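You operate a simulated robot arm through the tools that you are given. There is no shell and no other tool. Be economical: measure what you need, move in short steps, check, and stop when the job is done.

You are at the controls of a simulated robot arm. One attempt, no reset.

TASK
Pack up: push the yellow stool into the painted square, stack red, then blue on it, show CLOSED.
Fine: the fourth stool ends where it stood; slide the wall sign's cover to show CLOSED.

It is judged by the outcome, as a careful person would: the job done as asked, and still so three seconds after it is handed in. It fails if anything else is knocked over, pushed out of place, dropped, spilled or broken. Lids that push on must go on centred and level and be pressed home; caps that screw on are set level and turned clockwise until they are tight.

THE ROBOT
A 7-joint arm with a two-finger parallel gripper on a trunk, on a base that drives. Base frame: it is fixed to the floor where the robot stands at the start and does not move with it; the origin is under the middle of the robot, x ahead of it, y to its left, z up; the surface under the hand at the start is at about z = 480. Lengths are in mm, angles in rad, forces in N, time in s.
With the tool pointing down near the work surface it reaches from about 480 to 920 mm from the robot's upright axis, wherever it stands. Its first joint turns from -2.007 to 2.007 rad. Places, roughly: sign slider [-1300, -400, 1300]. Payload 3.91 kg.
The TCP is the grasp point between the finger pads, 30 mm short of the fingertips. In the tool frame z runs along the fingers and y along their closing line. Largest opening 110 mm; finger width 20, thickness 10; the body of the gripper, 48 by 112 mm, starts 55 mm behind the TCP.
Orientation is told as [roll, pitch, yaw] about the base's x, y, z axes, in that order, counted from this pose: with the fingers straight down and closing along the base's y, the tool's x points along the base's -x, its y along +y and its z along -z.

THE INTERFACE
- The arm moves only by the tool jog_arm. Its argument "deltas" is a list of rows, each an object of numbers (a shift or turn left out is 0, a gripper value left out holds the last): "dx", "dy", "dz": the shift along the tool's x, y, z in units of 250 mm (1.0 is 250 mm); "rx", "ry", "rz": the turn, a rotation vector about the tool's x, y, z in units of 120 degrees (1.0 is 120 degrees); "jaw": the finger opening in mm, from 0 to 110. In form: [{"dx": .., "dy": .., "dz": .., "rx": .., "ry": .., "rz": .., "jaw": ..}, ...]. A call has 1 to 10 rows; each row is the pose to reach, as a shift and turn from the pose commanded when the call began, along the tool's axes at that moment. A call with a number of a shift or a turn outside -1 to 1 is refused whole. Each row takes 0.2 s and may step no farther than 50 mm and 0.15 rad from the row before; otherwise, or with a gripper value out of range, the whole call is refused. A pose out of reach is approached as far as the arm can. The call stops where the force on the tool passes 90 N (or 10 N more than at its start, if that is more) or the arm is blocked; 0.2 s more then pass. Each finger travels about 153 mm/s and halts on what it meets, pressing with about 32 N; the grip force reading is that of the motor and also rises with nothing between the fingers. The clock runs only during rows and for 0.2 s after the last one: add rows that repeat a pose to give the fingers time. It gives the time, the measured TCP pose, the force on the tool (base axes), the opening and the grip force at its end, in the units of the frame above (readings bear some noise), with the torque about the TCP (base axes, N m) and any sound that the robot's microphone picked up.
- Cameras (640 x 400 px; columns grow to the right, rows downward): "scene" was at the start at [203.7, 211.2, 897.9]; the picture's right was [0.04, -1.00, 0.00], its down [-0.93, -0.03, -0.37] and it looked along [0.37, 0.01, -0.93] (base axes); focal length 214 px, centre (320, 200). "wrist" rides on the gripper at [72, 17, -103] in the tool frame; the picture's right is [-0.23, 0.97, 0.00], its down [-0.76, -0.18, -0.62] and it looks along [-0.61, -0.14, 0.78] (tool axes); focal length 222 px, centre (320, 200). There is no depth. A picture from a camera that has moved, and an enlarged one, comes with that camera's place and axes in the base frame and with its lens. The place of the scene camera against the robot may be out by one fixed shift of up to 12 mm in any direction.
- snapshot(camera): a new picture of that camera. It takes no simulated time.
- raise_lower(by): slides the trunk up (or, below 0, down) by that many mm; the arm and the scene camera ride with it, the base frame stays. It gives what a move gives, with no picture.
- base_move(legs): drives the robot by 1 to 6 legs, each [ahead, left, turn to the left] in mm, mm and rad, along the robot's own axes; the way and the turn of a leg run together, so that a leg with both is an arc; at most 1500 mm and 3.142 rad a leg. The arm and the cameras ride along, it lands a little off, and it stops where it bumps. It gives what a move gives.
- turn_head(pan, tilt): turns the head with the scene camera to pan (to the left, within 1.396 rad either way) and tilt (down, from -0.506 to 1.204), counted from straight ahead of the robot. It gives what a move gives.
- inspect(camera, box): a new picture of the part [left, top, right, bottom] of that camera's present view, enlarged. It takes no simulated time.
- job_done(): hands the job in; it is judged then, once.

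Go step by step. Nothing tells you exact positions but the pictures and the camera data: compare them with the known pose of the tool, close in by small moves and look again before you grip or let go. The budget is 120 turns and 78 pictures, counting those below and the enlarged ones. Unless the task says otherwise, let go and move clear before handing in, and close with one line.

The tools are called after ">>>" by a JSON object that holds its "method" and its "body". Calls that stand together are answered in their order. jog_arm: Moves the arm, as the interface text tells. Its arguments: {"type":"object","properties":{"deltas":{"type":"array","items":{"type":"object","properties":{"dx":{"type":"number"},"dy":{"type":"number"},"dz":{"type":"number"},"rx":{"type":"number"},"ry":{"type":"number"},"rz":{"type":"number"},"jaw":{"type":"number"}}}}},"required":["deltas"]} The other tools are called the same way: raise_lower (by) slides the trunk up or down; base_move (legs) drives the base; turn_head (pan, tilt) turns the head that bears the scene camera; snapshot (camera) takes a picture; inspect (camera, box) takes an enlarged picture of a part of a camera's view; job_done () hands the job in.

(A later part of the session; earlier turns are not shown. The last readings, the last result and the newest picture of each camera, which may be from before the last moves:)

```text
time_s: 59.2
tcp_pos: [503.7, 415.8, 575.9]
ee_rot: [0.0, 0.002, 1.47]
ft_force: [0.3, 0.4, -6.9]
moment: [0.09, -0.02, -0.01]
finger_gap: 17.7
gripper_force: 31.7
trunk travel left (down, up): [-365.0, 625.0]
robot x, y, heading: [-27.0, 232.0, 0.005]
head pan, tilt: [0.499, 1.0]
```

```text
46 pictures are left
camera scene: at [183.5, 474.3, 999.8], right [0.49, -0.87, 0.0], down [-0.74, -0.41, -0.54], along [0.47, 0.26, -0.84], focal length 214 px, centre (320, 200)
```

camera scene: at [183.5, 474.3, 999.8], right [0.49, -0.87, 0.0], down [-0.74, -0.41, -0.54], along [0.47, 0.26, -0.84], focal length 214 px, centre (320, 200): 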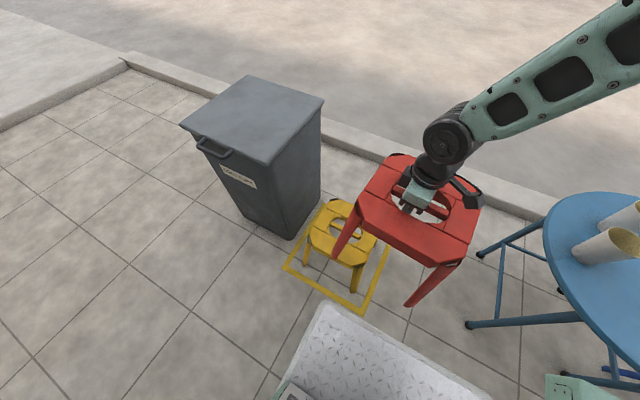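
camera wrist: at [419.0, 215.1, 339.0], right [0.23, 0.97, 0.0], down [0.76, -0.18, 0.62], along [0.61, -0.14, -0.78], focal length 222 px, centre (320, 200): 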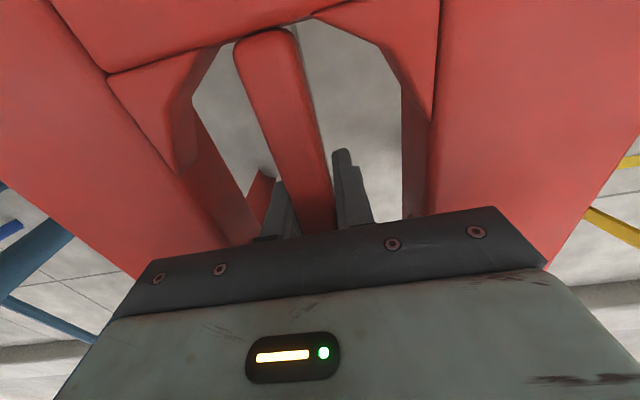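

>>> {"method": "jog_arm", "body": {"deltas": [{"rz": -0.0516}]}}

>>> {"method": "jog_arm", "body": {"deltas": [{"dx": -0.12, "dy": -0.015}, {"dx": -0.24, "dy": -0.03}, {"dx": -0.36, "dy": -0.045}, {"dx": -0.48, "dy": -0.06}, {"dx": -0.598, "dy": -0.064}, {"dx": -0.598, "dy": -0.064}]}}

>>> {"method": "snapshot", "body": {"camera": "scene"}}

>>> {"method": "snapshot", "body": {"camera": "wrist"}}

```text
time_s: 59.6
tcp_pos: [503.3, 414.2, 576.5]
ee_rot: [0.002, 0.002, 1.578]
ft_force: [-0.3, 0.7, -7.6]
moment: [0.12, 0.02, 0.03]
finger_gap: 17.9
gripper_force: 31.3
trunk travel left (down, up): [-365.0, 625.0]
robot x, y, heading: [-24.9, 229.1, 0.007]
head pan, tilt: [0.499, 1.0]
```

```text
time_s: 61.0
tcp_pos: [519.3, 564.2, 574.3]
ee_rot: [0.002, 0.002, 1.576]
ft_force: [-0.1, 0.0, -6.1]
moment: [0.14, -0.01, 0.0]
finger_gap: 18.2
gripper_force: 31.9
trunk travel left (down, up): [-365.0, 625.0]
robot x, y, heading: [-25.3, 228.0, 0.006]
head pan, tilt: [0.499, 1.0]
```

```text
45 pictures are left
camera scene: at [183.5, 474.3, 999.8], right [0.49, -0.87, 0.0], down [-0.74, -0.41, -0.54], along [0.47, 0.26, -0.84], focal length 214 px, centre (320, 200)
```

scene: 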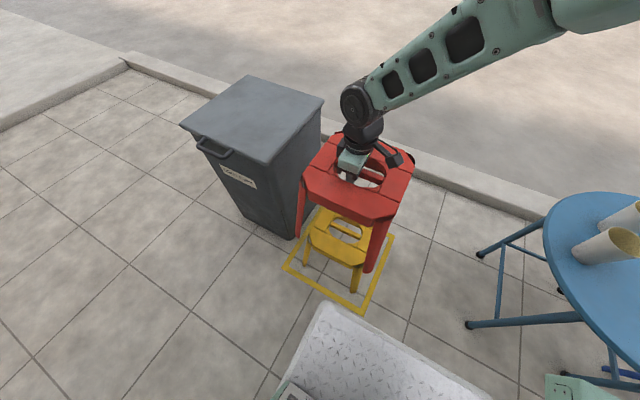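

```text
44 pictures are left
camera wrist: at [501.9, 491.8, 676.8], right [-0.97, 0.22, 0.0], down [0.17, 0.76, 0.62], along [0.14, 0.61, -0.78], focal length 222 px, centre (320, 200)
```

wrist: 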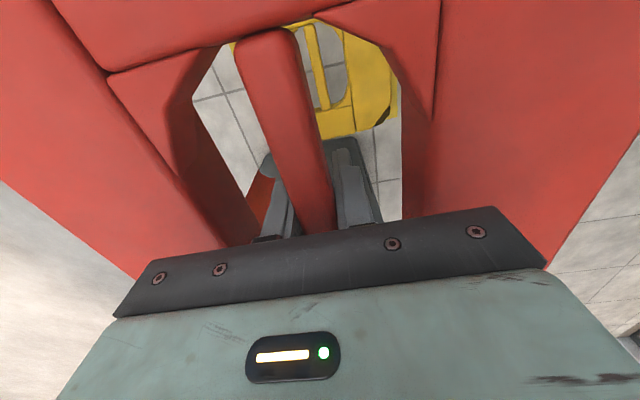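

Through red's opening I can see yellow's bar; I'll zoom for accurate alignment.

>>> {"method": "inspect", "body": {"camera": "wrist", "box": [220, 0, 420, 125]}}

>>> {"method": "inspect", "body": {"camera": "scene", "box": [260, 120, 440, 310]}}

```text
3.20 times, centred on (320, 62) of wrist
camera zoom: at [501.9, 491.8, 676.8], right [-0.97, 0.22, 0.0], down [0.17, 0.76, 0.62], along [0.14, 0.61, -0.78], focal length 711 px, centre (320, 640)
```

zoom: 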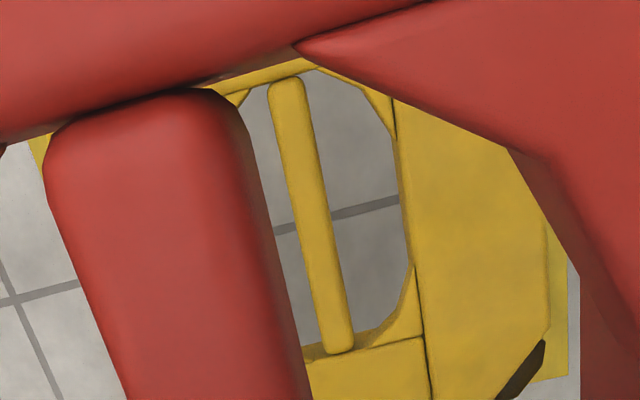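

```text
2.11 times, centred on (350, 215) of scene
camera zoom: at [183.5, 474.3, 999.8], right [0.49, -0.87, 0.0], down [-0.74, -0.41, -0.54], along [0.47, 0.26, -0.84], focal length 452 px, centre (257, 168)
```

zoom: 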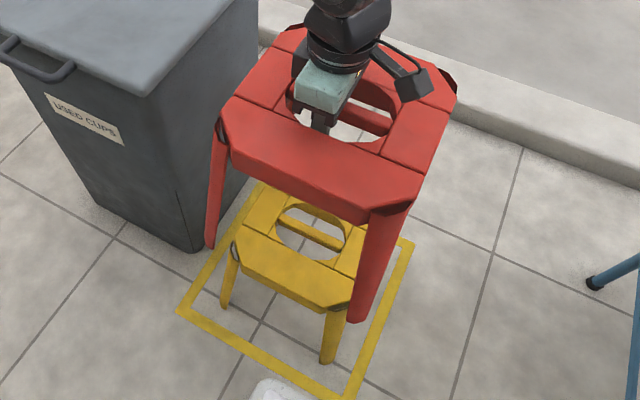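

Yellow's bar is aligned under mine to within a few mm; a 3 mm shift forward, then lower with the trunk.

>>> {"method": "jog_arm", "body": {"deltas": [{"dx": -0.012}, {"dx": -0.012}]}}

>>> {"method": "raise_lower", "body": {"by": -120}}

>>> {"method": "inspect", "body": {"camera": "scene", "box": [260, 150, 440, 310]}}

>>> {"method": "inspect", "body": {"camera": "wrist", "box": [220, 0, 420, 125]}}

```text
time_s: 61.6
tcp_pos: [520.0, 566.6, 573.8]
ee_rot: [0.003, 0.001, 1.577]
ft_force: [-0.7, -0.7, -5.7]
moment: [0.06, 0.01, -0.02]
finger_gap: 17.8
gripper_force: 32.1
trunk travel left (down, up): [-365.0, 625.0]
robot x, y, heading: [-23.1, 228.9, 0.007]
head pan, tilt: [0.499, 1.0]
```

```text
time_s: 63.1
tcp_pos: [519.9, 567.1, 455.0]
ee_rot: [-0.002, 0.003, 1.576]
ft_force: [0.6, -0.3, -6.8]
moment: [0.08, 0.01, -0.02]
finger_gap: 18.0
gripper_force: 32.6
trunk travel left (down, up): [-245.0, 745.0]
robot x, y, heading: [-20.3, 227.6, 0.009]
head pan, tilt: [0.499, 1.0]
```

```text
2.50 times, centred on (350, 230) of scene
camera zoom: at [183.5, 474.3, 879.9], right [0.49, -0.87, 0.0], down [-0.74, -0.41, -0.54], along [0.47, 0.26, -0.84], focal length 536 px, centre (245, 125)
```

zoom: 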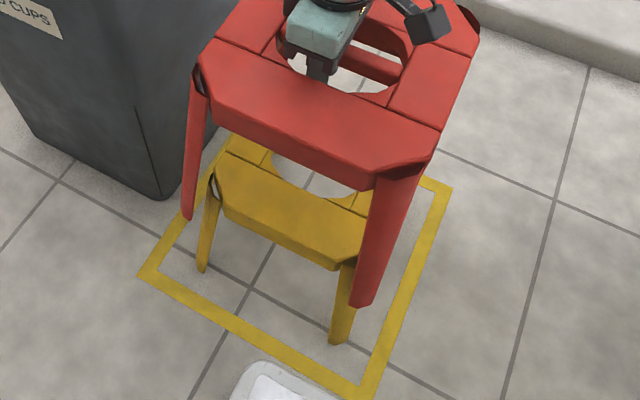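

```text
3.20 times, centred on (320, 62) of wrist
camera zoom: at [501.4, 494.7, 557.5], right [-0.97, 0.22, 0.0], down [0.17, 0.76, 0.62], along [0.14, 0.61, -0.78], focal length 711 px, centre (320, 640)
```

zoom: 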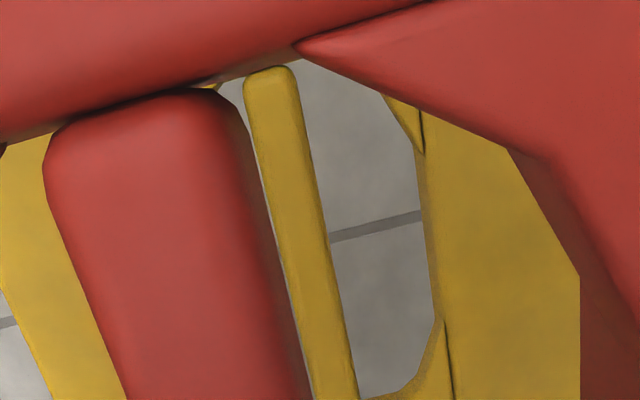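

Still aligned within 2 mm. Lowering another 90 mm.

>>> {"method": "raise_lower", "body": {"by": -90}}

>>> {"method": "jog_arm", "body": {"deltas": [{"dz": 0.05}, {"dz": 0.1}, {"dz": 0.14}]}}

>>> {"method": "inspect", "body": {"camera": "scene", "box": [260, 150, 440, 310]}}

```text
time_s: 64.4
tcp_pos: [518.4, 567.4, 364.2]
ee_rot: [0.0, 0.001, 1.576]
ft_force: [0.1, 0.2, -7.9]
moment: [0.1, 0.01, 0.01]
finger_gap: 17.9
gripper_force: 32.0
trunk travel left (down, up): [-155.0, 835.0]
robot x, y, heading: [-24.1, 232.9, 0.008]
head pan, tilt: [0.499, 1.0]
```

```text
time_s: 65.2
tcp_pos: [519.1, 567.2, 329.8]
ee_rot: [0.001, 0.0, 1.575]
ft_force: [0.4, 0.4, -6.7]
moment: [0.09, 0.01, 0.0]
finger_gap: 18.1
gripper_force: 32.1
trunk travel left (down, up): [-155.0, 835.0]
robot x, y, heading: [-23.9, 230.5, 0.006]
head pan, tilt: [0.499, 1.0]
```

```text
2.50 times, centred on (350, 230) of scene
camera zoom: at [183.5, 474.3, 789.8], right [0.49, -0.87, 0.0], down [-0.74, -0.41, -0.54], along [0.47, 0.26, -0.84], focal length 536 px, centre (245, 125)
```

zoom: 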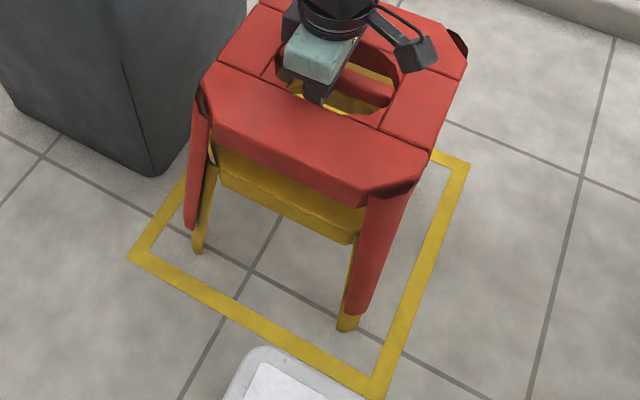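

>>> {"method": "jog_arm", "body": {"deltas": [{"dz": 0.04}, {"dz": 0.08}, {"dz": 0.1}, {"dz": 0.12}]}}

>>> {"method": "inspect", "body": {"camera": "scene", "box": [260, 150, 440, 310]}}

```text
time_s: 66.2
tcp_pos: [519.9, 566.0, 300.5]
ee_rot: [0.001, 0.001, 1.576]
ft_force: [-1.3, -0.8, -3.6]
moment: [0.1, 0.0, -0.02]
finger_gap: 17.7
gripper_force: 31.8
trunk travel left (down, up): [-155.0, 835.0]
robot x, y, heading: [-20.7, 230.1, 0.01]
head pan, tilt: [0.499, 1.0]
```

```text
2.50 times, centred on (350, 230) of scene
camera zoom: at [183.4, 474.3, 790.0], right [0.49, -0.87, 0.0], down [-0.74, -0.41, -0.54], along [0.47, 0.26, -0.84], focal length 536 px, centre (245, 125)
```

zoom: 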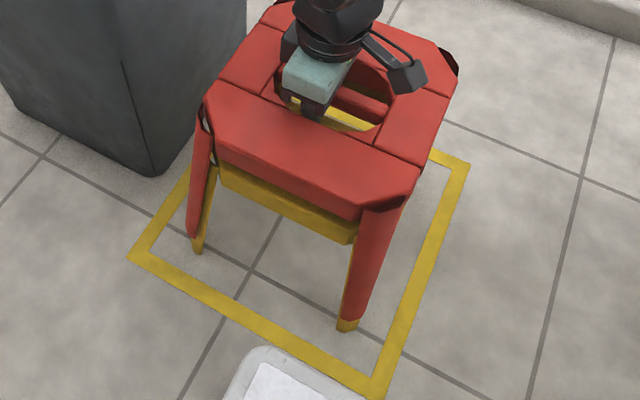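

>>> {"method": "jog_arm", "body": {"deltas": [{"dz": 0.012}, {"dz": 0.024}, {"dz": 0.024}]}}

>>> {"method": "jog_arm", "body": {"deltas": [{"dz": 0.012}, {"dz": 0.024}, {"dz": 0.024}]}}

>>> {"method": "snapshot", "body": {"camera": "scene"}}

```text
time_s: 67.0
tcp_pos: [519.7, 566.4, 300.7]
ee_rot: [-0.004, -0.003, 1.574]
ft_force: [-15.5, -25.4, 76.4]
moment: [-0.68, 1.21, 0.19]
finger_gap: 17.9
gripper_force: 32.3
trunk travel left (down, up): [-155.0, 835.0]
robot x, y, heading: [-22.6, 231.6, 0.009]
head pan, tilt: [0.499, 1.0]
```

```text
time_s: 67.3
tcp_pos: [519.9, 567.1, 300.5]
ee_rot: [-0.004, -0.001, 1.574]
ft_force: [-9.9, -14.9, 41.4]
moment: [-0.39, 0.7, 0.16]
finger_gap: 18.1
gripper_force: 32.2
trunk travel left (down, up): [-155.0, 835.0]
robot x, y, heading: [-18.4, 232.4, 0.005]
head pan, tilt: [0.499, 1.0]
stopped in row 1: the force on the tool passed its limit at 97 N (the readings are from after the stop); the commanded pose is now the measured one
```

```text
37 pictures are left
camera scene: at [182.5, 473.3, 789.6], right [0.48, -0.87, 0.0], down [-0.74, -0.41, -0.54], along [0.47, 0.26, -0.84], focal length 214 px, centre (320, 200)
```

scene: 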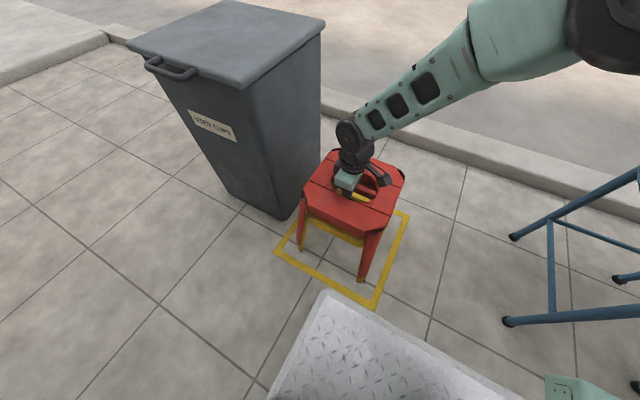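

Red is seated on yellow (nesting pitch ≈65 mm). Relieve pressure, release, and rise.

>>> {"method": "jog_arm", "body": {"deltas": [{"dz": -0.008}, {"dz": -0.008, "jaw": 44}, {"dz": -0.008, "jaw": 44}]}}

>>> {"method": "jog_arm", "body": {"deltas": [{"dz": -0.1}, {"dz": -0.2}, {"dz": -0.3}, {"dz": -0.4}]}}

>>> {"method": "raise_lower", "body": {"by": 250}}

>>> {"method": "snapshot", "body": {"camera": "wrist"}}

```text
time_s: 68.1
tcp_pos: [520.2, 566.9, 297.5]
ee_rot: [-0.001, -0.001, 1.576]
ft_force: [1.0, 0.4, 0.5]
moment: [0.0, -0.02, -0.01]
finger_gap: 44.2
gripper_force: 0.0
trunk travel left (down, up): [-155.0, 835.0]
robot x, y, heading: [-26.9, 227.9, 0.013]
head pan, tilt: [0.499, 1.0]
```

```text
time_s: 69.1
tcp_pos: [520.1, 567.0, 401.5]
ee_rot: [-0.002, 0.002, 1.577]
ft_force: [-0.2, -0.6, -0.5]
moment: [0.04, -0.03, 0.01]
finger_gap: 44.1
gripper_force: 0.0
trunk travel left (down, up): [-155.0, 835.0]
robot x, y, heading: [-20.8, 229.5, 0.005]
head pan, tilt: [0.499, 1.0]
```

```text
time_s: 71.7
tcp_pos: [520.7, 567.0, 649.1]
ee_rot: [0.0, 0.0, 1.574]
ft_force: [-0.7, -0.1, 1.1]
moment: [-0.02, 0.0, -0.01]
finger_gap: 43.9
gripper_force: 0.0
trunk travel left (down, up): [-405.0, 585.0]
robot x, y, heading: [-25.9, 230.4, 0.004]
head pan, tilt: [0.499, 1.0]
```

```text
36 pictures are left
camera wrist: at [501.4, 494.5, 752.5], right [-0.97, 0.22, 0.0], down [0.17, 0.76, 0.62], along [0.14, 0.61, -0.78], focal length 222 px, centre (320, 200)
```

wrist: 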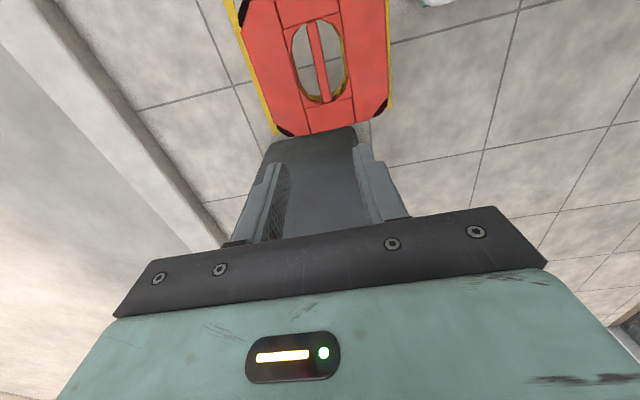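

Red sits neatly on yellow. Now raise, turn the hand back to yaw 0 and pull the arm to the front before driving right toward blue.

>>> {"method": "raise_lower", "body": {"by": 220}}

>>> {"method": "jog_arm", "body": {"deltas": [{"dx": 0.1, "rz": 0.07}, {"dx": 0.2, "rz": 0.14}, {"dx": 0.3, "rz": 0.21}, {"dx": 0.4, "rz": 0.28}, {"dx": 0.5, "rz": 0.35}, {"dx": 0.6, "rz": 0.42}, {"dx": 0.7, "rz": 0.49}, {"dx": 0.8, "rz": 0.56}, {"dx": 0.9, "rz": 0.63}, {"dx": 1.0, "rz": 0.7}]}}

>>> {"method": "jog_arm", "body": {"deltas": [{"dy": -0.18, "rz": 0.05}, {"dy": -0.36, "rz": 0.05}, {"dy": -0.54, "rz": 0.05}]}}

>>> {"method": "base_move", "body": {"legs": [[0, -600, 0]]}}

>>> {"method": "snapshot", "body": {"camera": "wrist"}}

```text
time_s: 74.0
tcp_pos: [519.8, 567.8, 869.9]
ee_rot: [-0.001, 0.0, 1.576]
ft_force: [-0.2, 0.0, -0.4]
moment: [0.0, 0.0, -0.02]
finger_gap: 43.8
gripper_force: 0.1
trunk travel left (down, up): [-625.0, 365.0]
robot x, y, heading: [-23.6, 227.8, 0.011]
head pan, tilt: [0.499, 1.0]
```

```text
time_s: 76.2
tcp_pos: [521.2, 315.6, 869.9]
ee_rot: [0.0, -0.002, 0.106]
ft_force: [-0.3, -0.2, 0.4]
moment: [0.01, 0.01, -0.01]
finger_gap: 43.7
gripper_force: 0.0
trunk travel left (down, up): [-625.0, 365.0]
robot x, y, heading: [-17.7, 231.0, 0.008]
head pan, tilt: [0.499, 1.0]
```

```text
time_s: 77.0
tcp_pos: [536.1, 183.7, 869.8]
ee_rot: [-0.003, -0.004, 0.007]
ft_force: [-0.5, 0.3, 0.8]
moment: [-0.01, 0.02, 0.01]
finger_gap: 43.9
gripper_force: 0.0
trunk travel left (down, up): [-625.0, 365.0]
robot x, y, heading: [-22.3, 228.5, 0.005]
head pan, tilt: [0.499, 1.0]
```

```text
time_s: 80.4
tcp_pos: [539.1, -423.6, 869.7]
ee_rot: [0.0, -0.001, -0.001]
ft_force: [-0.1, 0.1, -0.2]
moment: [0.01, -0.01, 0.01]
finger_gap: 44.1
gripper_force: 0.0
trunk travel left (down, up): [-625.0, 365.0]
robot x, y, heading: [-18.1, -375.1, -0.0]
head pan, tilt: [0.499, 1.0]
```

```text
35 pictures are left
camera wrist: at [464.6, -407.4, 972.5], right [0.23, 0.97, 0.0], down [0.76, -0.18, 0.62], along [0.61, -0.14, -0.78], focal length 222 px, centre (320, 200)
```

wrist: 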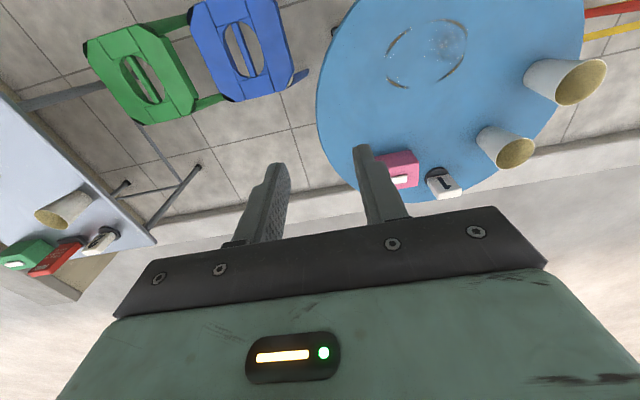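

>>> {"method": "inspect", "body": {"camera": "wrist", "box": [70, 0, 326, 160]}}

>>> {"method": "turn_head", "body": {"pan": -0.6, "tilt": 0.9}}

>>> {"method": "snapshot", "body": {"camera": "scene"}}

```text
2.50 times, centred on (198, 80) of wrist
camera zoom: at [464.6, -407.4, 972.5], right [0.23, 0.97, 0.0], down [0.76, -0.18, 0.62], along [0.61, -0.14, -0.78], focal length 555 px, centre (625, 500)
```

zoom: 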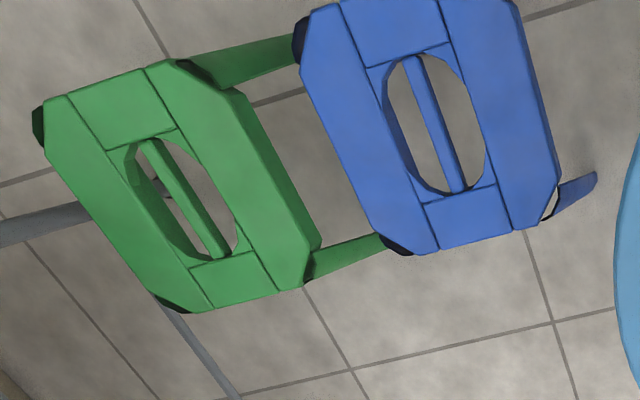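

```text
time_s: 81.8
tcp_pos: [538.3, -424.5, 869.9]
ee_rot: [0.0, -0.001, 0.001]
ft_force: [0.1, 0.0, 0.3]
moment: [0.04, 0.01, 0.0]
finger_gap: 43.9
gripper_force: 0.0
trunk travel left (down, up): [-625.0, 365.0]
robot x, y, heading: [-20.7, -374.4, 0.004]
head pan, tilt: [-0.6, 0.901]
```

```text
33 pictures are left
camera scene: at [188.7, -208.0, 1267.1], right [-0.56, -0.83, 0.0], down [-0.65, 0.44, -0.62], along [0.51, -0.35, -0.78], focal length 214 px, centre (320, 200)
```

scene: 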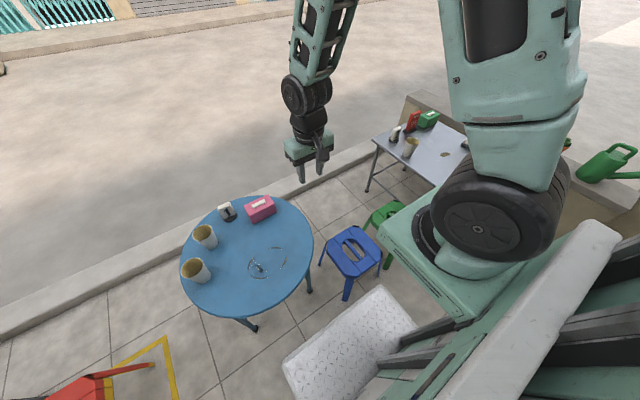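

Blue's bar is at about (480, −616), yaw ≈ −0.05; the seat gap to green is ~70 mm so a straight lift is safe. Moving over it and lowering.

>>> {"method": "jog_arm", "body": {"deltas": [{"dx": 0.05, "dy": -0.16}, {"dx": 0.1, "dy": -0.32}, {"dx": 0.15, "dy": -0.48}, {"dx": 0.2, "dy": -0.64}, {"dx": 0.232, "dy": -0.768, "rz": 0.024}, {"dx": 0.232, "dy": -0.768, "rz": 0.024}]}}

>>> {"method": "raise_lower", "body": {"by": -450}}

>>> {"method": "snapshot", "body": {"camera": "wrist"}}

```text
time_s: 83.2
tcp_pos: [481.8, -615.2, 867.9]
ee_rot: [0.0, -0.001, -0.05]
ft_force: [-0.3, 0.1, -0.4]
moment: [0.02, -0.01, -0.03]
finger_gap: 44.2
gripper_force: 0.0
trunk travel left (down, up): [-625.0, 365.0]
robot x, y, heading: [-22.5, -374.1, 0.006]
head pan, tilt: [-0.6, 0.901]
```

```text
refused: -450 is not a number from -400 to 400
```

```text
32 pictures are left
camera wrist: at [408.4, -595.1, 970.8], right [0.28, 0.96, 0.0], down [0.75, -0.22, 0.63], along [0.6, -0.17, -0.78], focal length 222 px, centre (320, 200)
```

wrist: 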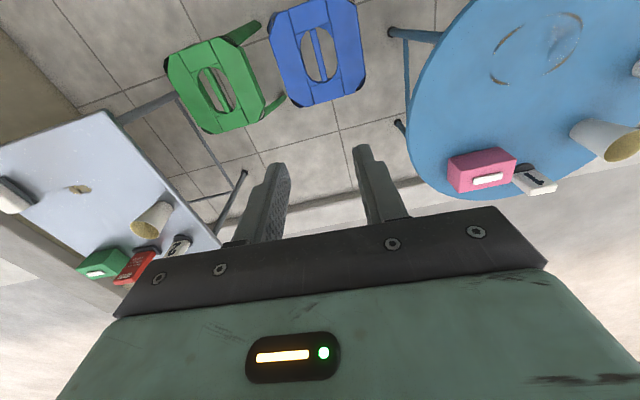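

>>> {"method": "raise_lower", "body": {"by": -380}}

>>> {"method": "raise_lower", "body": {"by": -100}}

>>> {"method": "snapshot", "body": {"camera": "wrist"}}

```text
time_s: 86.8
tcp_pos: [482.2, -616.2, 489.1]
ee_rot: [0.0, -0.003, -0.051]
ft_force: [0.6, 0.0, 0.2]
moment: [0.01, -0.03, 0.0]
finger_gap: 43.9
gripper_force: 0.1
trunk travel left (down, up): [-245.0, 745.0]
robot x, y, heading: [-22.6, -374.9, 0.001]
head pan, tilt: [-0.6, 0.901]
```

```text
time_s: 88.2
tcp_pos: [482.1, -615.3, 387.7]
ee_rot: [0.001, -0.003, -0.05]
ft_force: [0.6, 0.3, 0.7]
moment: [0.01, -0.01, 0.0]
finger_gap: 44.3
gripper_force: 0.0
trunk travel left (down, up): [-145.0, 845.0]
robot x, y, heading: [-24.4, -376.2, 0.007]
head pan, tilt: [-0.6, 0.901]
```

```text
31 pictures are left
camera wrist: at [408.5, -594.9, 490.8], right [0.28, 0.96, 0.0], down [0.75, -0.22, 0.62], along [0.6, -0.17, -0.78], focal length 222 px, centre (320, 200)
```

wrist: 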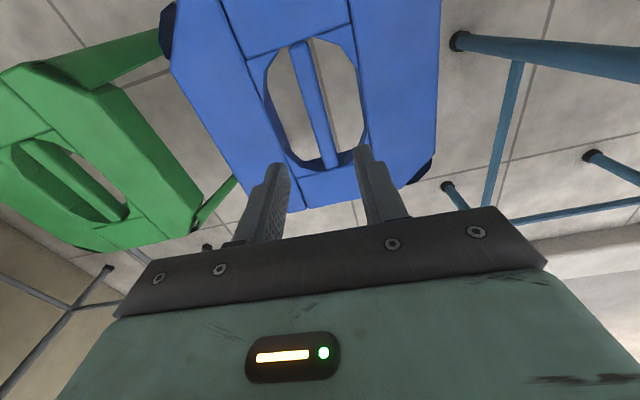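

>>> {"method": "jog_arm", "body": {"deltas": [{"dx": -0.02, "dy": -0.015, "dz": 0.15}, {"dx": -0.02, "dy": -0.015, "dz": 0.3}, {"dx": -0.02, "dy": -0.015, "dz": 0.42}, {"dx": -0.02, "dy": -0.015, "dz": 0.52}, {"dx": -0.02, "dy": -0.015, "dz": 0.61}]}}

>>> {"method": "snapshot", "body": {"camera": "wrist"}}

```text
time_s: 89.3
tcp_pos: [489.6, -619.0, 237.2]
ee_rot: [-0.001, -0.004, -0.051]
ft_force: [0.4, -0.6, 0.2]
moment: [0.02, 0.03, 0.01]
finger_gap: 44.1
gripper_force: 0.0
trunk travel left (down, up): [-145.0, 845.0]
robot x, y, heading: [-19.6, -371.0, 0.002]
head pan, tilt: [-0.6, 0.901]
```

```text
30 pictures are left
camera wrist: at [414.9, -599.4, 338.5], right [0.28, 0.96, 0.0], down [0.75, -0.22, 0.63], along [0.6, -0.17, -0.78], focal length 222 px, centre (320, 200)
```

wrist: 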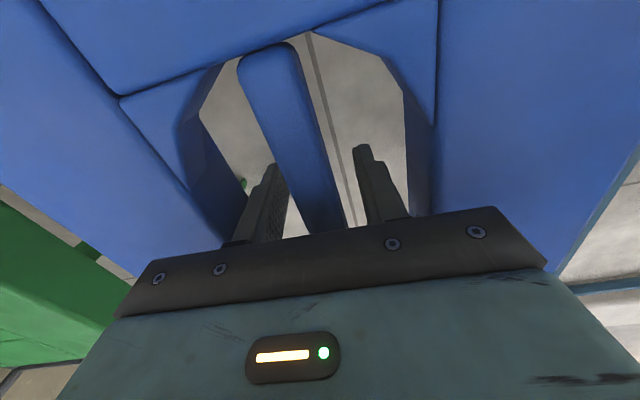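

Well placed. Close and lift 60 mm.

>>> {"method": "jog_arm", "body": {"deltas": [{"jaw": 10}, {"jaw": 10}, {"jaw": 10}]}}

>>> {"method": "raise_lower", "body": {"by": 60}}

>>> {"method": "snapshot", "body": {"camera": "wrist"}}

>>> {"method": "snapshot", "body": {"camera": "scene"}}

```text
time_s: 90.2
tcp_pos: [489.4, -619.2, 235.3]
ee_rot: [0.001, -0.002, -0.05]
ft_force: [-0.2, 0.7, 0.8]
moment: [0.06, -0.5, 0.16]
finger_gap: 17.9
gripper_force: 31.8
trunk travel left (down, up): [-145.0, 845.0]
robot x, y, heading: [-17.6, -372.7, 0.007]
head pan, tilt: [-0.6, 0.901]
```

```text
time_s: 91.2
tcp_pos: [488.6, -620.0, 295.3]
ee_rot: [-0.001, -0.001, -0.051]
ft_force: [1.3, 0.2, -6.4]
moment: [0.01, -0.07, 0.01]
finger_gap: 17.9
gripper_force: 32.4
trunk travel left (down, up): [-205.0, 785.0]
robot x, y, heading: [-21.0, -373.6, 0.003]
head pan, tilt: [-0.6, 0.901]
```

```text
29 pictures are left
camera wrist: at [414.9, -599.4, 398.6], right [0.28, 0.96, 0.0], down [0.75, -0.22, 0.62], along [0.6, -0.17, -0.78], focal length 222 px, centre (320, 200)
```

wrist: 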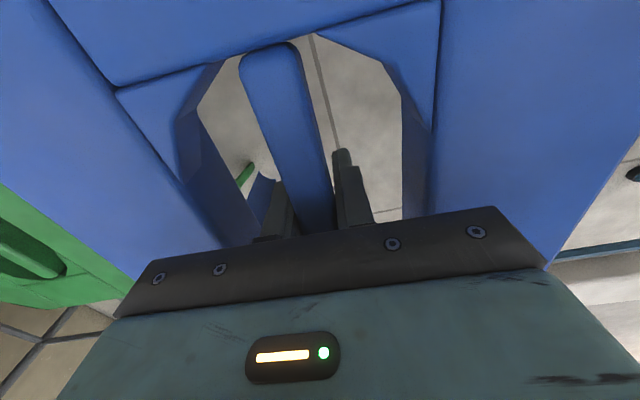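

```text
28 pictures are left
camera scene: at [188.7, -208.2, 847.1], right [-0.56, -0.83, 0.0], down [-0.65, 0.44, -0.62], along [0.51, -0.35, -0.78], focal length 214 px, centre (320, 200)
```

scene: 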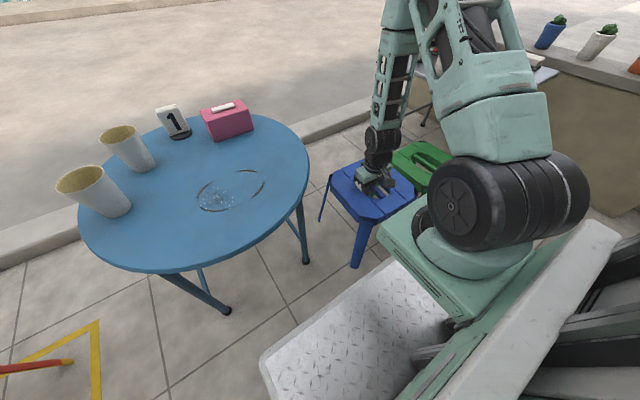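

Blue is held. Backing away from the table before going left.

>>> {"method": "base_move", "body": {"legs": [[-270, 0, 0]]}}

>>> {"method": "raise_lower", "body": {"by": 370}}

>>> {"method": "base_move", "body": {"legs": [[0, 600, 0]]}}

>>> {"method": "turn_head", "body": {"pan": 0.5, "tilt": 1.0}}

>>> {"method": "snapshot", "body": {"camera": "scene"}}

```text
time_s: 93.1
tcp_pos: [218.8, -619.3, 296.7]
ee_rot: [0.002, -0.001, -0.05]
ft_force: [-0.3, 0.0, -7.1]
moment: [-0.01, -0.05, 0.0]
finger_gap: 18.0
gripper_force: 31.9
trunk travel left (down, up): [-205.0, 785.0]
robot x, y, heading: [-289.1, -375.0, 0.003]
head pan, tilt: [-0.6, 0.901]
```

```text
time_s: 96.6
tcp_pos: [218.9, -620.4, 666.6]
ee_rot: [-0.001, -0.002, -0.051]
ft_force: [1.0, -0.1, -7.8]
moment: [-0.01, -0.06, -0.01]
finger_gap: 17.9
gripper_force: 32.4
trunk travel left (down, up): [-575.0, 415.0]
robot x, y, heading: [-287.8, -375.3, 0.004]
head pan, tilt: [-0.6, 0.901]
```

```text
time_s: 100.0
tcp_pos: [216.6, -29.6, 666.1]
ee_rot: [0.0, -0.004, -0.052]
ft_force: [0.6, -0.3, -7.2]
moment: [0.02, -0.1, -0.02]
finger_gap: 17.8
gripper_force: 32.0
trunk travel left (down, up): [-575.0, 415.0]
robot x, y, heading: [-287.9, 216.6, -0.001]
head pan, tilt: [-0.6, 0.901]
```

```text
time_s: 101.3
tcp_pos: [217.1, -30.5, 667.2]
ee_rot: [0.001, -0.002, -0.053]
ft_force: [0.2, 0.5, -6.4]
moment: [-0.04, -0.09, 0.04]
finger_gap: 17.8
gripper_force: 32.6
trunk travel left (down, up): [-575.0, 415.0]
robot x, y, heading: [-293.0, 219.3, 0.001]
head pan, tilt: [0.499, 1.0]
```

```text
27 pictures are left
camera scene: at [-82.4, 458.3, 1209.9], right [0.48, -0.88, 0.0], down [-0.74, -0.4, -0.54], along [0.47, 0.26, -0.84], focal length 214 px, centre (320, 200)
```

scene: 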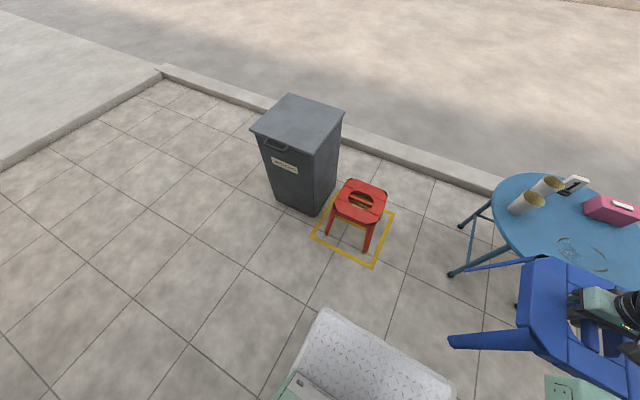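

Move blue further left of the table, then rotate 90° to match.

>>> {"method": "jog_arm", "body": {"deltas": [{"dy": 0.16}, {"dy": 0.32}, {"dy": 0.48}, {"dy": 0.64}, {"dy": 0.8}, {"dy": 1.0}]}}

>>> {"method": "jog_arm", "body": {"deltas": [{"dy": 0.08, "rz": -0.07}, {"dy": 0.16, "rz": -0.14}, {"dy": 0.24, "rz": -0.21}, {"dy": 0.32, "rz": -0.28}, {"dy": 0.4, "rz": -0.35}, {"dy": 0.48, "rz": -0.42}, {"dy": 0.56, "rz": -0.49}, {"dy": 0.64, "rz": -0.56}, {"dy": 0.72, "rz": -0.63}, {"dy": 0.8, "rz": -0.7}]}}

>>> {"method": "jog_arm", "body": {"deltas": [{"rz": -0.04}, {"rz": -0.078}, {"rz": -0.078}]}}

```text
time_s: 102.7
tcp_pos: [230.2, 221.3, 666.5]
ee_rot: [-0.001, -0.003, -0.055]
ft_force: [0.7, -0.1, -7.4]
moment: [0.02, -0.04, 0.0]
finger_gap: 18.0
gripper_force: 32.3
trunk travel left (down, up): [-575.0, 415.0]
robot x, y, heading: [-290.9, 217.2, -0.001]
head pan, tilt: [0.499, 1.0]
```

```text
time_s: 104.9
tcp_pos: [243.1, 420.8, 666.0]
ee_rot: [-0.002, 0.001, 1.416]
ft_force: [-0.6, -1.3, -6.2]
moment: [0.05, 0.01, -0.02]
finger_gap: 18.2
gripper_force: 31.8
trunk travel left (down, up): [-575.0, 415.0]
robot x, y, heading: [-287.6, 215.9, 0.0]
head pan, tilt: [0.499, 1.0]
```

```text
time_s: 105.7
tcp_pos: [240.7, 418.7, 666.9]
ee_rot: [-0.001, 0.0, 1.577]
ft_force: [-0.3, -0.1, -7.4]
moment: [0.05, 0.02, 0.0]
finger_gap: 18.0
gripper_force: 32.1
trunk travel left (down, up): [-575.0, 415.0]
robot x, y, heading: [-289.6, 213.8, -0.0]
head pan, tilt: [0.499, 1.0]
```

>>> {"method": "base_move", "body": {"legs": [[270, 15, 0]]}}

>>> {"method": "jog_arm", "body": {"deltas": [{"dx": -0.12}, {"dx": -0.24}, {"dx": -0.36}, {"dx": -0.48}, {"dx": -0.48}]}}

>>> {"method": "snapshot", "body": {"camera": "scene"}}

>>> {"method": "inspect", "body": {"camera": "wrist", "box": [220, 0, 420, 125]}}

```text
time_s: 107.6
tcp_pos: [508.5, 432.7, 668.1]
ee_rot: [-0.002, 0.0, 1.578]
ft_force: [-0.6, 0.0, -7.5]
moment: [0.06, -0.04, -0.05]
finger_gap: 18.1
gripper_force: 32.1
trunk travel left (down, up): [-575.0, 415.0]
robot x, y, heading: [-23.1, 230.2, -0.006]
head pan, tilt: [0.499, 1.0]
```

```text
time_s: 108.8
tcp_pos: [508.5, 553.2, 666.2]
ee_rot: [-0.003, 0.0, 1.577]
ft_force: [0.2, 0.0, -6.3]
moment: [0.05, -0.01, -0.03]
finger_gap: 18.0
gripper_force: 31.8
trunk travel left (down, up): [-575.0, 415.0]
robot x, y, heading: [-24.5, 229.8, 0.001]
head pan, tilt: [0.499, 1.0]
```

```text
26 pictures are left
camera scene: at [184.3, 473.0, 1209.8], right [0.48, -0.88, 0.0], down [-0.74, -0.4, -0.54], along [0.47, 0.26, -0.84], focal length 214 px, centre (320, 200)
```

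scene: 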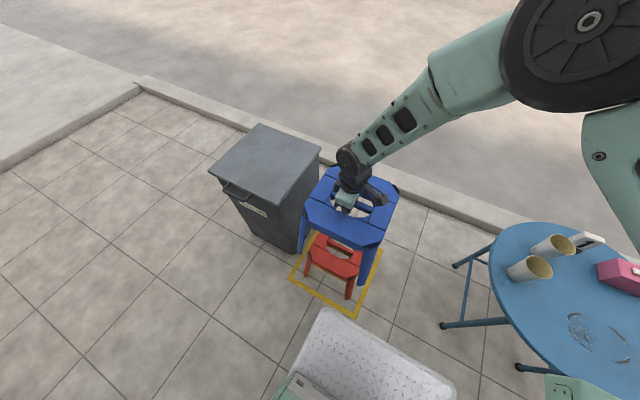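

```text
3.20 times, centred on (320, 62) of wrist
camera zoom: at [489.6, 480.6, 768.8], right [-0.98, 0.22, 0.0], down [0.17, 0.76, 0.62], along [0.14, 0.61, -0.78], focal length 711 px, centre (320, 640)
```

zoom: 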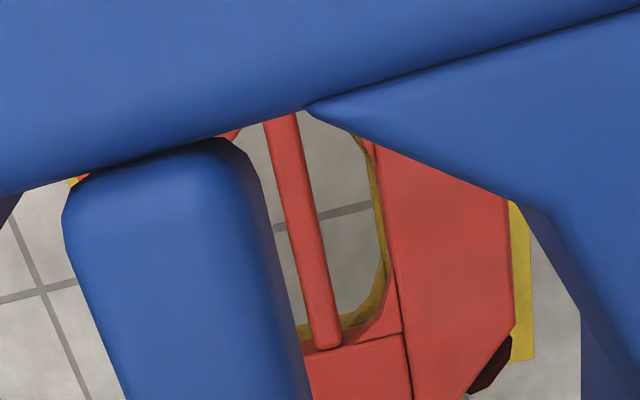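

>>> {"method": "inspect", "body": {"camera": "scene", "box": [260, 150, 440, 330]}}

>>> {"method": "snapshot", "body": {"camera": "wrist"}}

```text
2.22 times, centred on (350, 240) of scene
camera zoom: at [184.3, 473.0, 1209.8], right [0.48, -0.88, 0.0], down [-0.74, -0.4, -0.54], along [0.47, 0.26, -0.84], focal length 477 px, centre (253, 111)
```

zoom: 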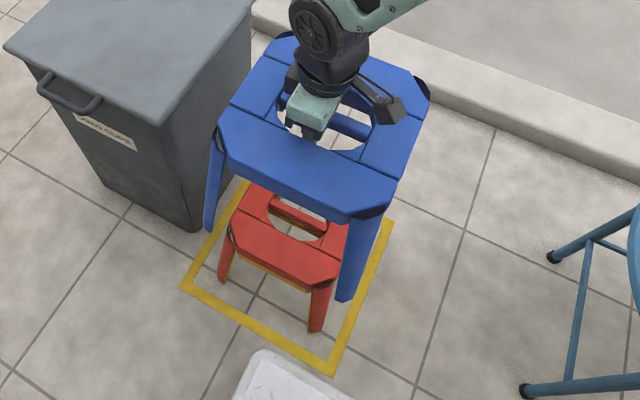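

```text
23 pictures are left
camera wrist: at [489.6, 480.6, 768.8], right [-0.98, 0.22, 0.0], down [0.17, 0.76, 0.62], along [0.14, 0.61, -0.78], focal length 222 px, centre (320, 200)
```

wrist: 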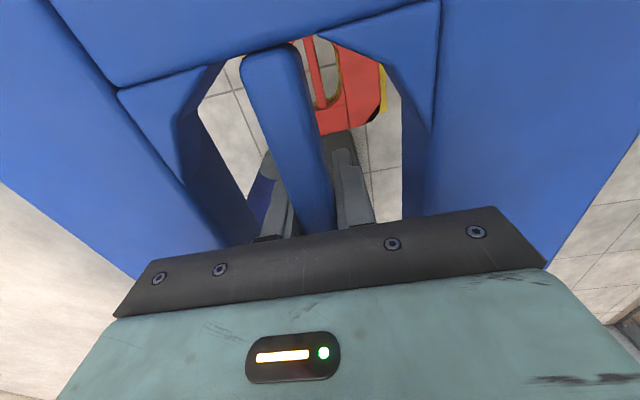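

Red has settled deeper (pitch ≈42 mm), fully nested. Correcting blue by ~10 mm in x and 7 mm in y, then lowering.

>>> {"method": "jog_arm", "body": {"deltas": [{"dx": -0.028, "dy": -0.042}, {"dx": -0.028, "dy": -0.042}]}}

>>> {"method": "raise_lower", "body": {"by": -160}}

>>> {"method": "inspect", "body": {"camera": "wrist", "box": [220, 0, 420, 125]}}

```text
time_s: 109.4
tcp_pos: [518.5, 560.0, 666.6]
ee_rot: [-0.002, -0.001, 1.578]
ft_force: [0.4, 0.7, -7.4]
moment: [0.12, -0.01, 0.01]
finger_gap: 18.1
gripper_force: 32.1
trunk travel left (down, up): [-575.0, 415.0]
robot x, y, heading: [-23.9, 229.5, -0.004]
head pan, tilt: [0.499, 1.0]
```

```text
time_s: 111.2
tcp_pos: [519.0, 559.8, 506.5]
ee_rot: [-0.001, 0.001, 1.576]
ft_force: [0.0, 0.8, -6.9]
moment: [0.07, 0.01, -0.03]
finger_gap: 18.0
gripper_force: 32.8
trunk travel left (down, up): [-415.0, 575.0]
robot x, y, heading: [-24.6, 230.2, -0.0]
head pan, tilt: [0.499, 1.0]
```

```text
3.20 times, centred on (320, 62) of wrist
camera zoom: at [500.1, 487.3, 609.0], right [-0.97, 0.22, 0.0], down [0.17, 0.76, 0.62], along [0.14, 0.61, -0.78], focal length 711 px, centre (320, 640)
```

zoom: 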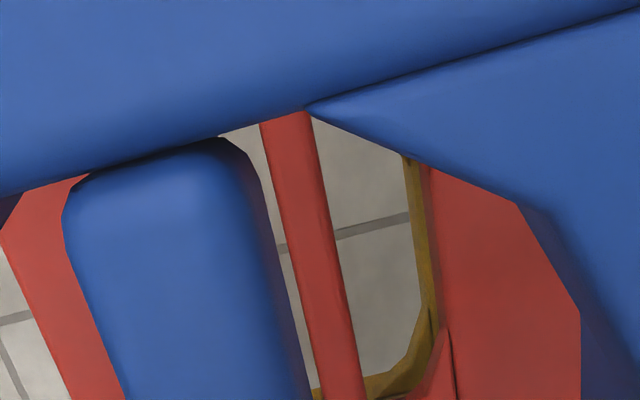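

>>> {"method": "inspect", "body": {"camera": "wrist", "box": [260, 70, 420, 170]}}

```text
4.00 times, centred on (340, 120) of wrist
camera zoom: at [500.1, 487.3, 609.0], right [-0.97, 0.22, 0.0], down [0.17, 0.76, 0.62], along [0.14, 0.61, -0.78], focal length 888 px, centre (240, 520)
```

zoom: 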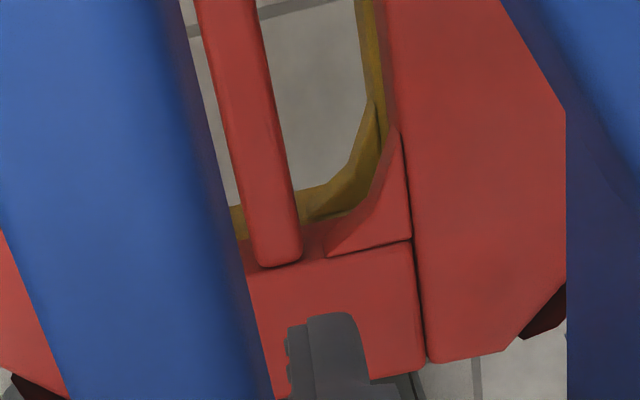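

Aligned within ~1–2 mm. Lowering to near contact.

>>> {"method": "raise_lower", "body": {"by": -140}}

>>> {"method": "jog_arm", "body": {"deltas": [{"dz": 0.03}, {"dz": 0.06}, {"dz": 0.08}]}}

>>> {"method": "inspect", "body": {"camera": "scene", "box": [260, 150, 440, 310]}}

```text
time_s: 112.9
tcp_pos: [518.4, 559.8, 365.7]
ee_rot: [-0.004, -0.001, 1.575]
ft_force: [0.0, -0.3, -6.8]
moment: [0.05, -0.01, -0.02]
finger_gap: 17.9
gripper_force: 32.1
trunk travel left (down, up): [-275.0, 715.0]
robot x, y, heading: [-23.1, 229.8, -0.001]
head pan, tilt: [0.499, 1.0]
```

```text
time_s: 113.7
tcp_pos: [518.8, 559.1, 345.0]
ee_rot: [-0.001, 0.003, 1.577]
ft_force: [-0.2, 0.4, -6.6]
moment: [0.07, 0.04, -0.01]
finger_gap: 17.9
gripper_force: 31.7
trunk travel left (down, up): [-275.0, 715.0]
robot x, y, heading: [-21.9, 230.1, -0.0]
head pan, tilt: [0.499, 1.0]
```

```text
2.50 times, centred on (350, 230) of scene
camera zoom: at [184.2, 473.0, 909.8], right [0.48, -0.88, 0.0], down [-0.74, -0.4, -0.54], along [0.47, 0.26, -0.84], focal length 536 px, centre (245, 125)
```

zoom: 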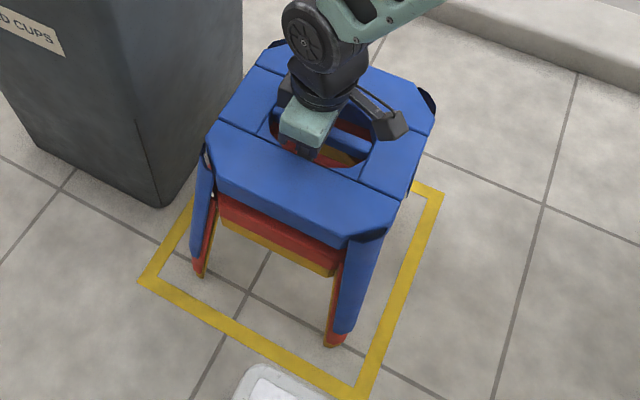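

>>> {"method": "jog_arm", "body": {"deltas": [{"dz": 0.02}, {"dz": 0.04}, {"dz": 0.06}, {"dz": 0.08}, {"dz": 0.1}]}}

```text
time_s: 114.6
tcp_pos: [518.5, 561.2, 340.8]
ee_rot: [-0.004, 0.001, 1.575]
ft_force: [-10.3, -16.6, 46.8]
moment: [-0.47, 0.87, 0.18]
finger_gap: 17.9
gripper_force: 31.9
trunk travel left (down, up): [-275.0, 715.0]
robot x, y, heading: [-22.5, 233.2, -0.002]
head pan, tilt: [0.499, 1.0]
stopped in row 4: the force on the tool passed its limit at 100 N (the readings are from after the stop); the commanded pose is now the measured one
```

The fingertips are resting on red's bar (same as happened with red, which then settled 2 cm into place). I'll relieve the load and let blue settle the same way.

>>> {"method": "jog_arm", "body": {"deltas": [{"dz": -0.004}, {"dz": -0.004}, {"dz": -0.004, "jaw": 44}, {"dz": -0.004, "jaw": 44}]}}

>>> {"method": "jog_arm", "body": {"deltas": [{"dz": -0.1}, {"dz": -0.2}, {"dz": -0.3}, {"dz": -0.4}]}}

>>> {"method": "raise_lower", "body": {"by": 250}}

>>> {"method": "inspect", "body": {"camera": "scene", "box": [220, 130, 480, 330]}}

>>> {"method": "snapshot", "body": {"camera": "wrist"}}

```text
time_s: 115.6
tcp_pos: [517.6, 562.1, 336.7]
ee_rot: [-0.003, 0.001, 1.576]
ft_force: [-0.5, 0.3, 0.0]
moment: [-0.01, 0.0, 0.02]
finger_gap: 43.9
gripper_force: 0.1
trunk travel left (down, up): [-275.0, 715.0]
robot x, y, heading: [-24.9, 231.7, -0.006]
head pan, tilt: [0.499, 1.0]
```

```text
time_s: 116.6
tcp_pos: [518.3, 561.9, 436.5]
ee_rot: [-0.003, 0.0, 1.575]
ft_force: [-0.5, 0.0, -0.9]
moment: [-0.04, 0.01, 0.01]
finger_gap: 44.1
gripper_force: 0.1
trunk travel left (down, up): [-275.0, 715.0]
robot x, y, heading: [-26.1, 231.5, -0.002]
head pan, tilt: [0.499, 1.0]
```

```text
time_s: 119.2
tcp_pos: [519.5, 561.4, 686.1]
ee_rot: [-0.004, 0.0, 1.576]
ft_force: [0.5, -1.0, -0.1]
moment: [0.01, -0.01, 0.0]
finger_gap: 43.9
gripper_force: 0.1
trunk travel left (down, up): [-525.0, 465.0]
robot x, y, heading: [-26.0, 230.6, -0.003]
head pan, tilt: [0.499, 1.0]
```

```text
2.00 times, centred on (350, 230) of scene
camera zoom: at [184.0, 472.5, 1159.9], right [0.48, -0.88, 0.0], down [-0.74, -0.4, -0.54], along [0.47, 0.26, -0.84], focal length 429 px, centre (260, 140)
```

zoom: 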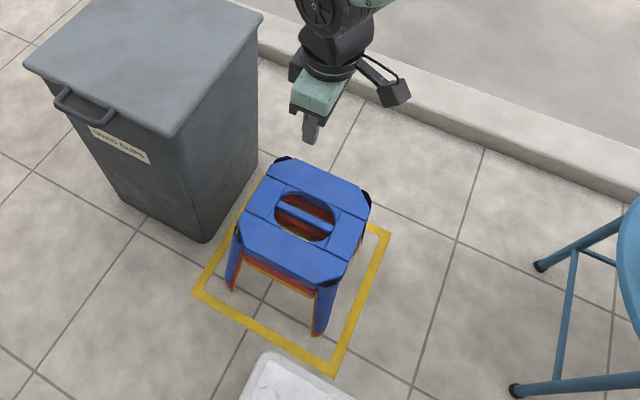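

```text
18 pictures are left
camera wrist: at [500.8, 488.9, 788.9], right [-0.97, 0.22, 0.0], down [0.17, 0.76, 0.62], along [0.14, 0.61, -0.78], focal length 222 px, centre (320, 200)
```

wrist: 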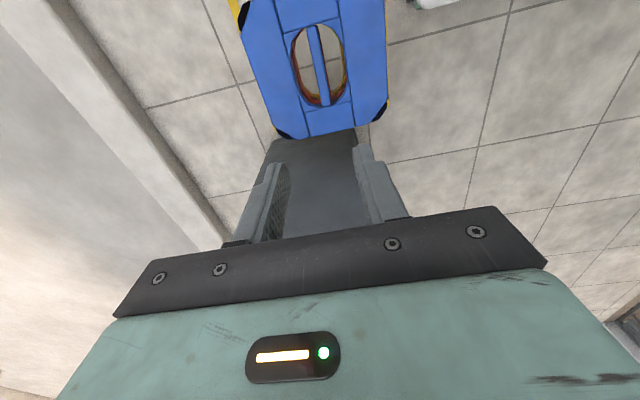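

The stack stands nested inside the square. Now tuck the arm back, back away, and start turning to find the sign.

>>> {"method": "jog_arm", "body": {"deltas": [{"dx": 0.1, "rz": 0.07}, {"dx": 0.2, "rz": 0.14}, {"dx": 0.3, "rz": 0.21}, {"dx": 0.4, "rz": 0.28}, {"dx": 0.5, "rz": 0.35}, {"dx": 0.6, "rz": 0.42}, {"dx": 0.7, "rz": 0.49}, {"dx": 0.8, "rz": 0.56}, {"dx": 0.9, "rz": 0.63}, {"dx": 1.0, "rz": 0.7}]}}

>>> {"method": "base_move", "body": {"legs": [[-350, -150, 0]]}}

>>> {"method": "turn_head", "body": {"pan": 1.39, "tilt": 0.4}}

>>> {"method": "base_move", "body": {"legs": [[0, 0, 0.9]]}}

>>> {"method": "snapshot", "body": {"camera": "scene"}}

```text
time_s: 121.3
tcp_pos: [520.2, 311.1, 686.1]
ee_rot: [-0.001, -0.004, 0.108]
ft_force: [-0.6, 0.5, 0.4]
moment: [-0.02, 0.03, 0.05]
finger_gap: 44.1
gripper_force: 0.2
trunk travel left (down, up): [-525.0, 465.0]
robot x, y, heading: [-26.5, 228.5, 0.003]
head pan, tilt: [0.499, 1.0]
```

```text
time_s: 123.8
tcp_pos: [169.5, 162.8, 686.5]
ee_rot: [-0.001, -0.003, 0.107]
ft_force: [0.1, 0.4, 0.8]
moment: [0.01, 0.02, -0.01]
finger_gap: 43.8
gripper_force: 0.0
trunk travel left (down, up): [-525.0, 465.0]
robot x, y, heading: [-375.2, 80.7, -0.001]
head pan, tilt: [0.499, 1.0]
```

```text
time_s: 125.0
tcp_pos: [168.8, 162.5, 686.9]
ee_rot: [0.0, -0.003, 0.107]
ft_force: [1.0, -0.1, -0.9]
moment: [-0.02, -0.02, 0.02]
finger_gap: 44.0
gripper_force: 0.1
trunk travel left (down, up): [-525.0, 465.0]
robot x, y, heading: [-376.4, 79.7, -0.003]
head pan, tilt: [1.389, 0.4]
```

```text
time_s: 127.6
tcp_pos: [-92.5, 555.2, 687.0]
ee_rot: [0.0, -0.004, 0.995]
ft_force: [0.1, -0.1, 0.3]
moment: [0.0, -0.01, -0.01]
finger_gap: 43.9
gripper_force: 0.0
trunk travel left (down, up): [-525.0, 465.0]
robot x, y, heading: [-373.3, 81.1, 0.881]
head pan, tilt: [1.389, 0.4]
```

```text
17 pictures are left
camera scene: at [-498.7, 397.0, 1210.1], right [0.76, 0.65, 0.0], down [0.25, -0.3, -0.92], along [-0.59, 0.7, -0.39], focal length 214 px, centre (320, 200)
```

scene: 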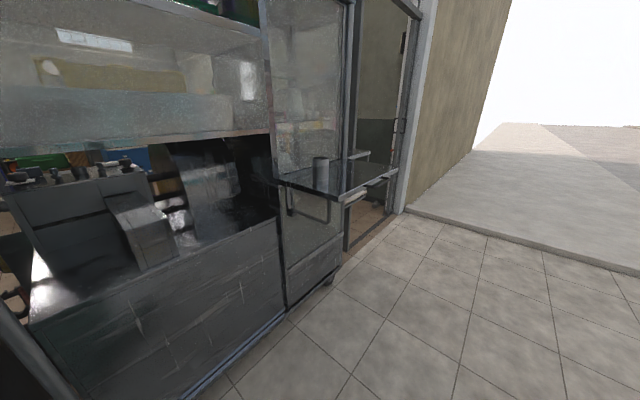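

Counter front is at x≈−1320. I'll finish turning to face the wall and look for the sign.

>>> {"method": "base_move", "body": {"legs": [[0, 0, 1.1], [0, 0, 1.16], [0, 300, 0]]}}

>>> {"method": "turn_head", "body": {"pan": -0.2, "tilt": 0.1}}

>>> {"method": "snapshot", "body": {"camera": "scene"}}

```text
time_s: 134.2
tcp_pos: [-917.2, -17.6, 686.2]
ee_rot: [-0.007, 0.0, -3.016]
ft_force: [-0.2, 3.2, 0.9]
moment: [-0.26, 0.06, -0.01]
finger_gap: 44.0
gripper_force: 0.0
trunk travel left (down, up): [-525.0, 465.0]
robot x, y, heading: [-374.8, 68.4, -3.119]
head pan, tilt: [1.389, 0.4]
stopped in leg 3: the robot was blocked; the commanded pose is now the measured one
```

```text
time_s: 135.8
tcp_pos: [-916.9, -17.2, 687.2]
ee_rot: [-0.007, 0.001, -3.017]
ft_force: [0.4, 5.9, 0.4]
moment: [-0.46, 0.04, -0.06]
finger_gap: 43.9
gripper_force: 0.0
trunk travel left (down, up): [-525.0, 465.0]
robot x, y, heading: [-378.1, 74.1, -3.117]
head pan, tilt: [-0.201, 0.099]
```

```text
16 pictures are left
camera scene: at [-598.0, -117.3, 1238.1], right [0.17, 0.98, 0.0], down [0.1, -0.02, -0.99], along [-0.98, 0.17, -0.1], focal length 214 px, centre (320, 200)
```

scene: 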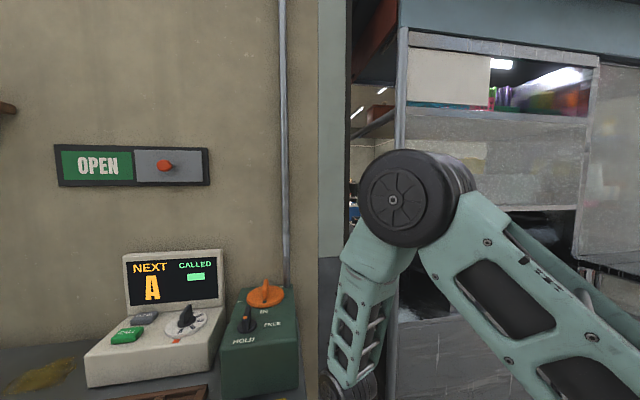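

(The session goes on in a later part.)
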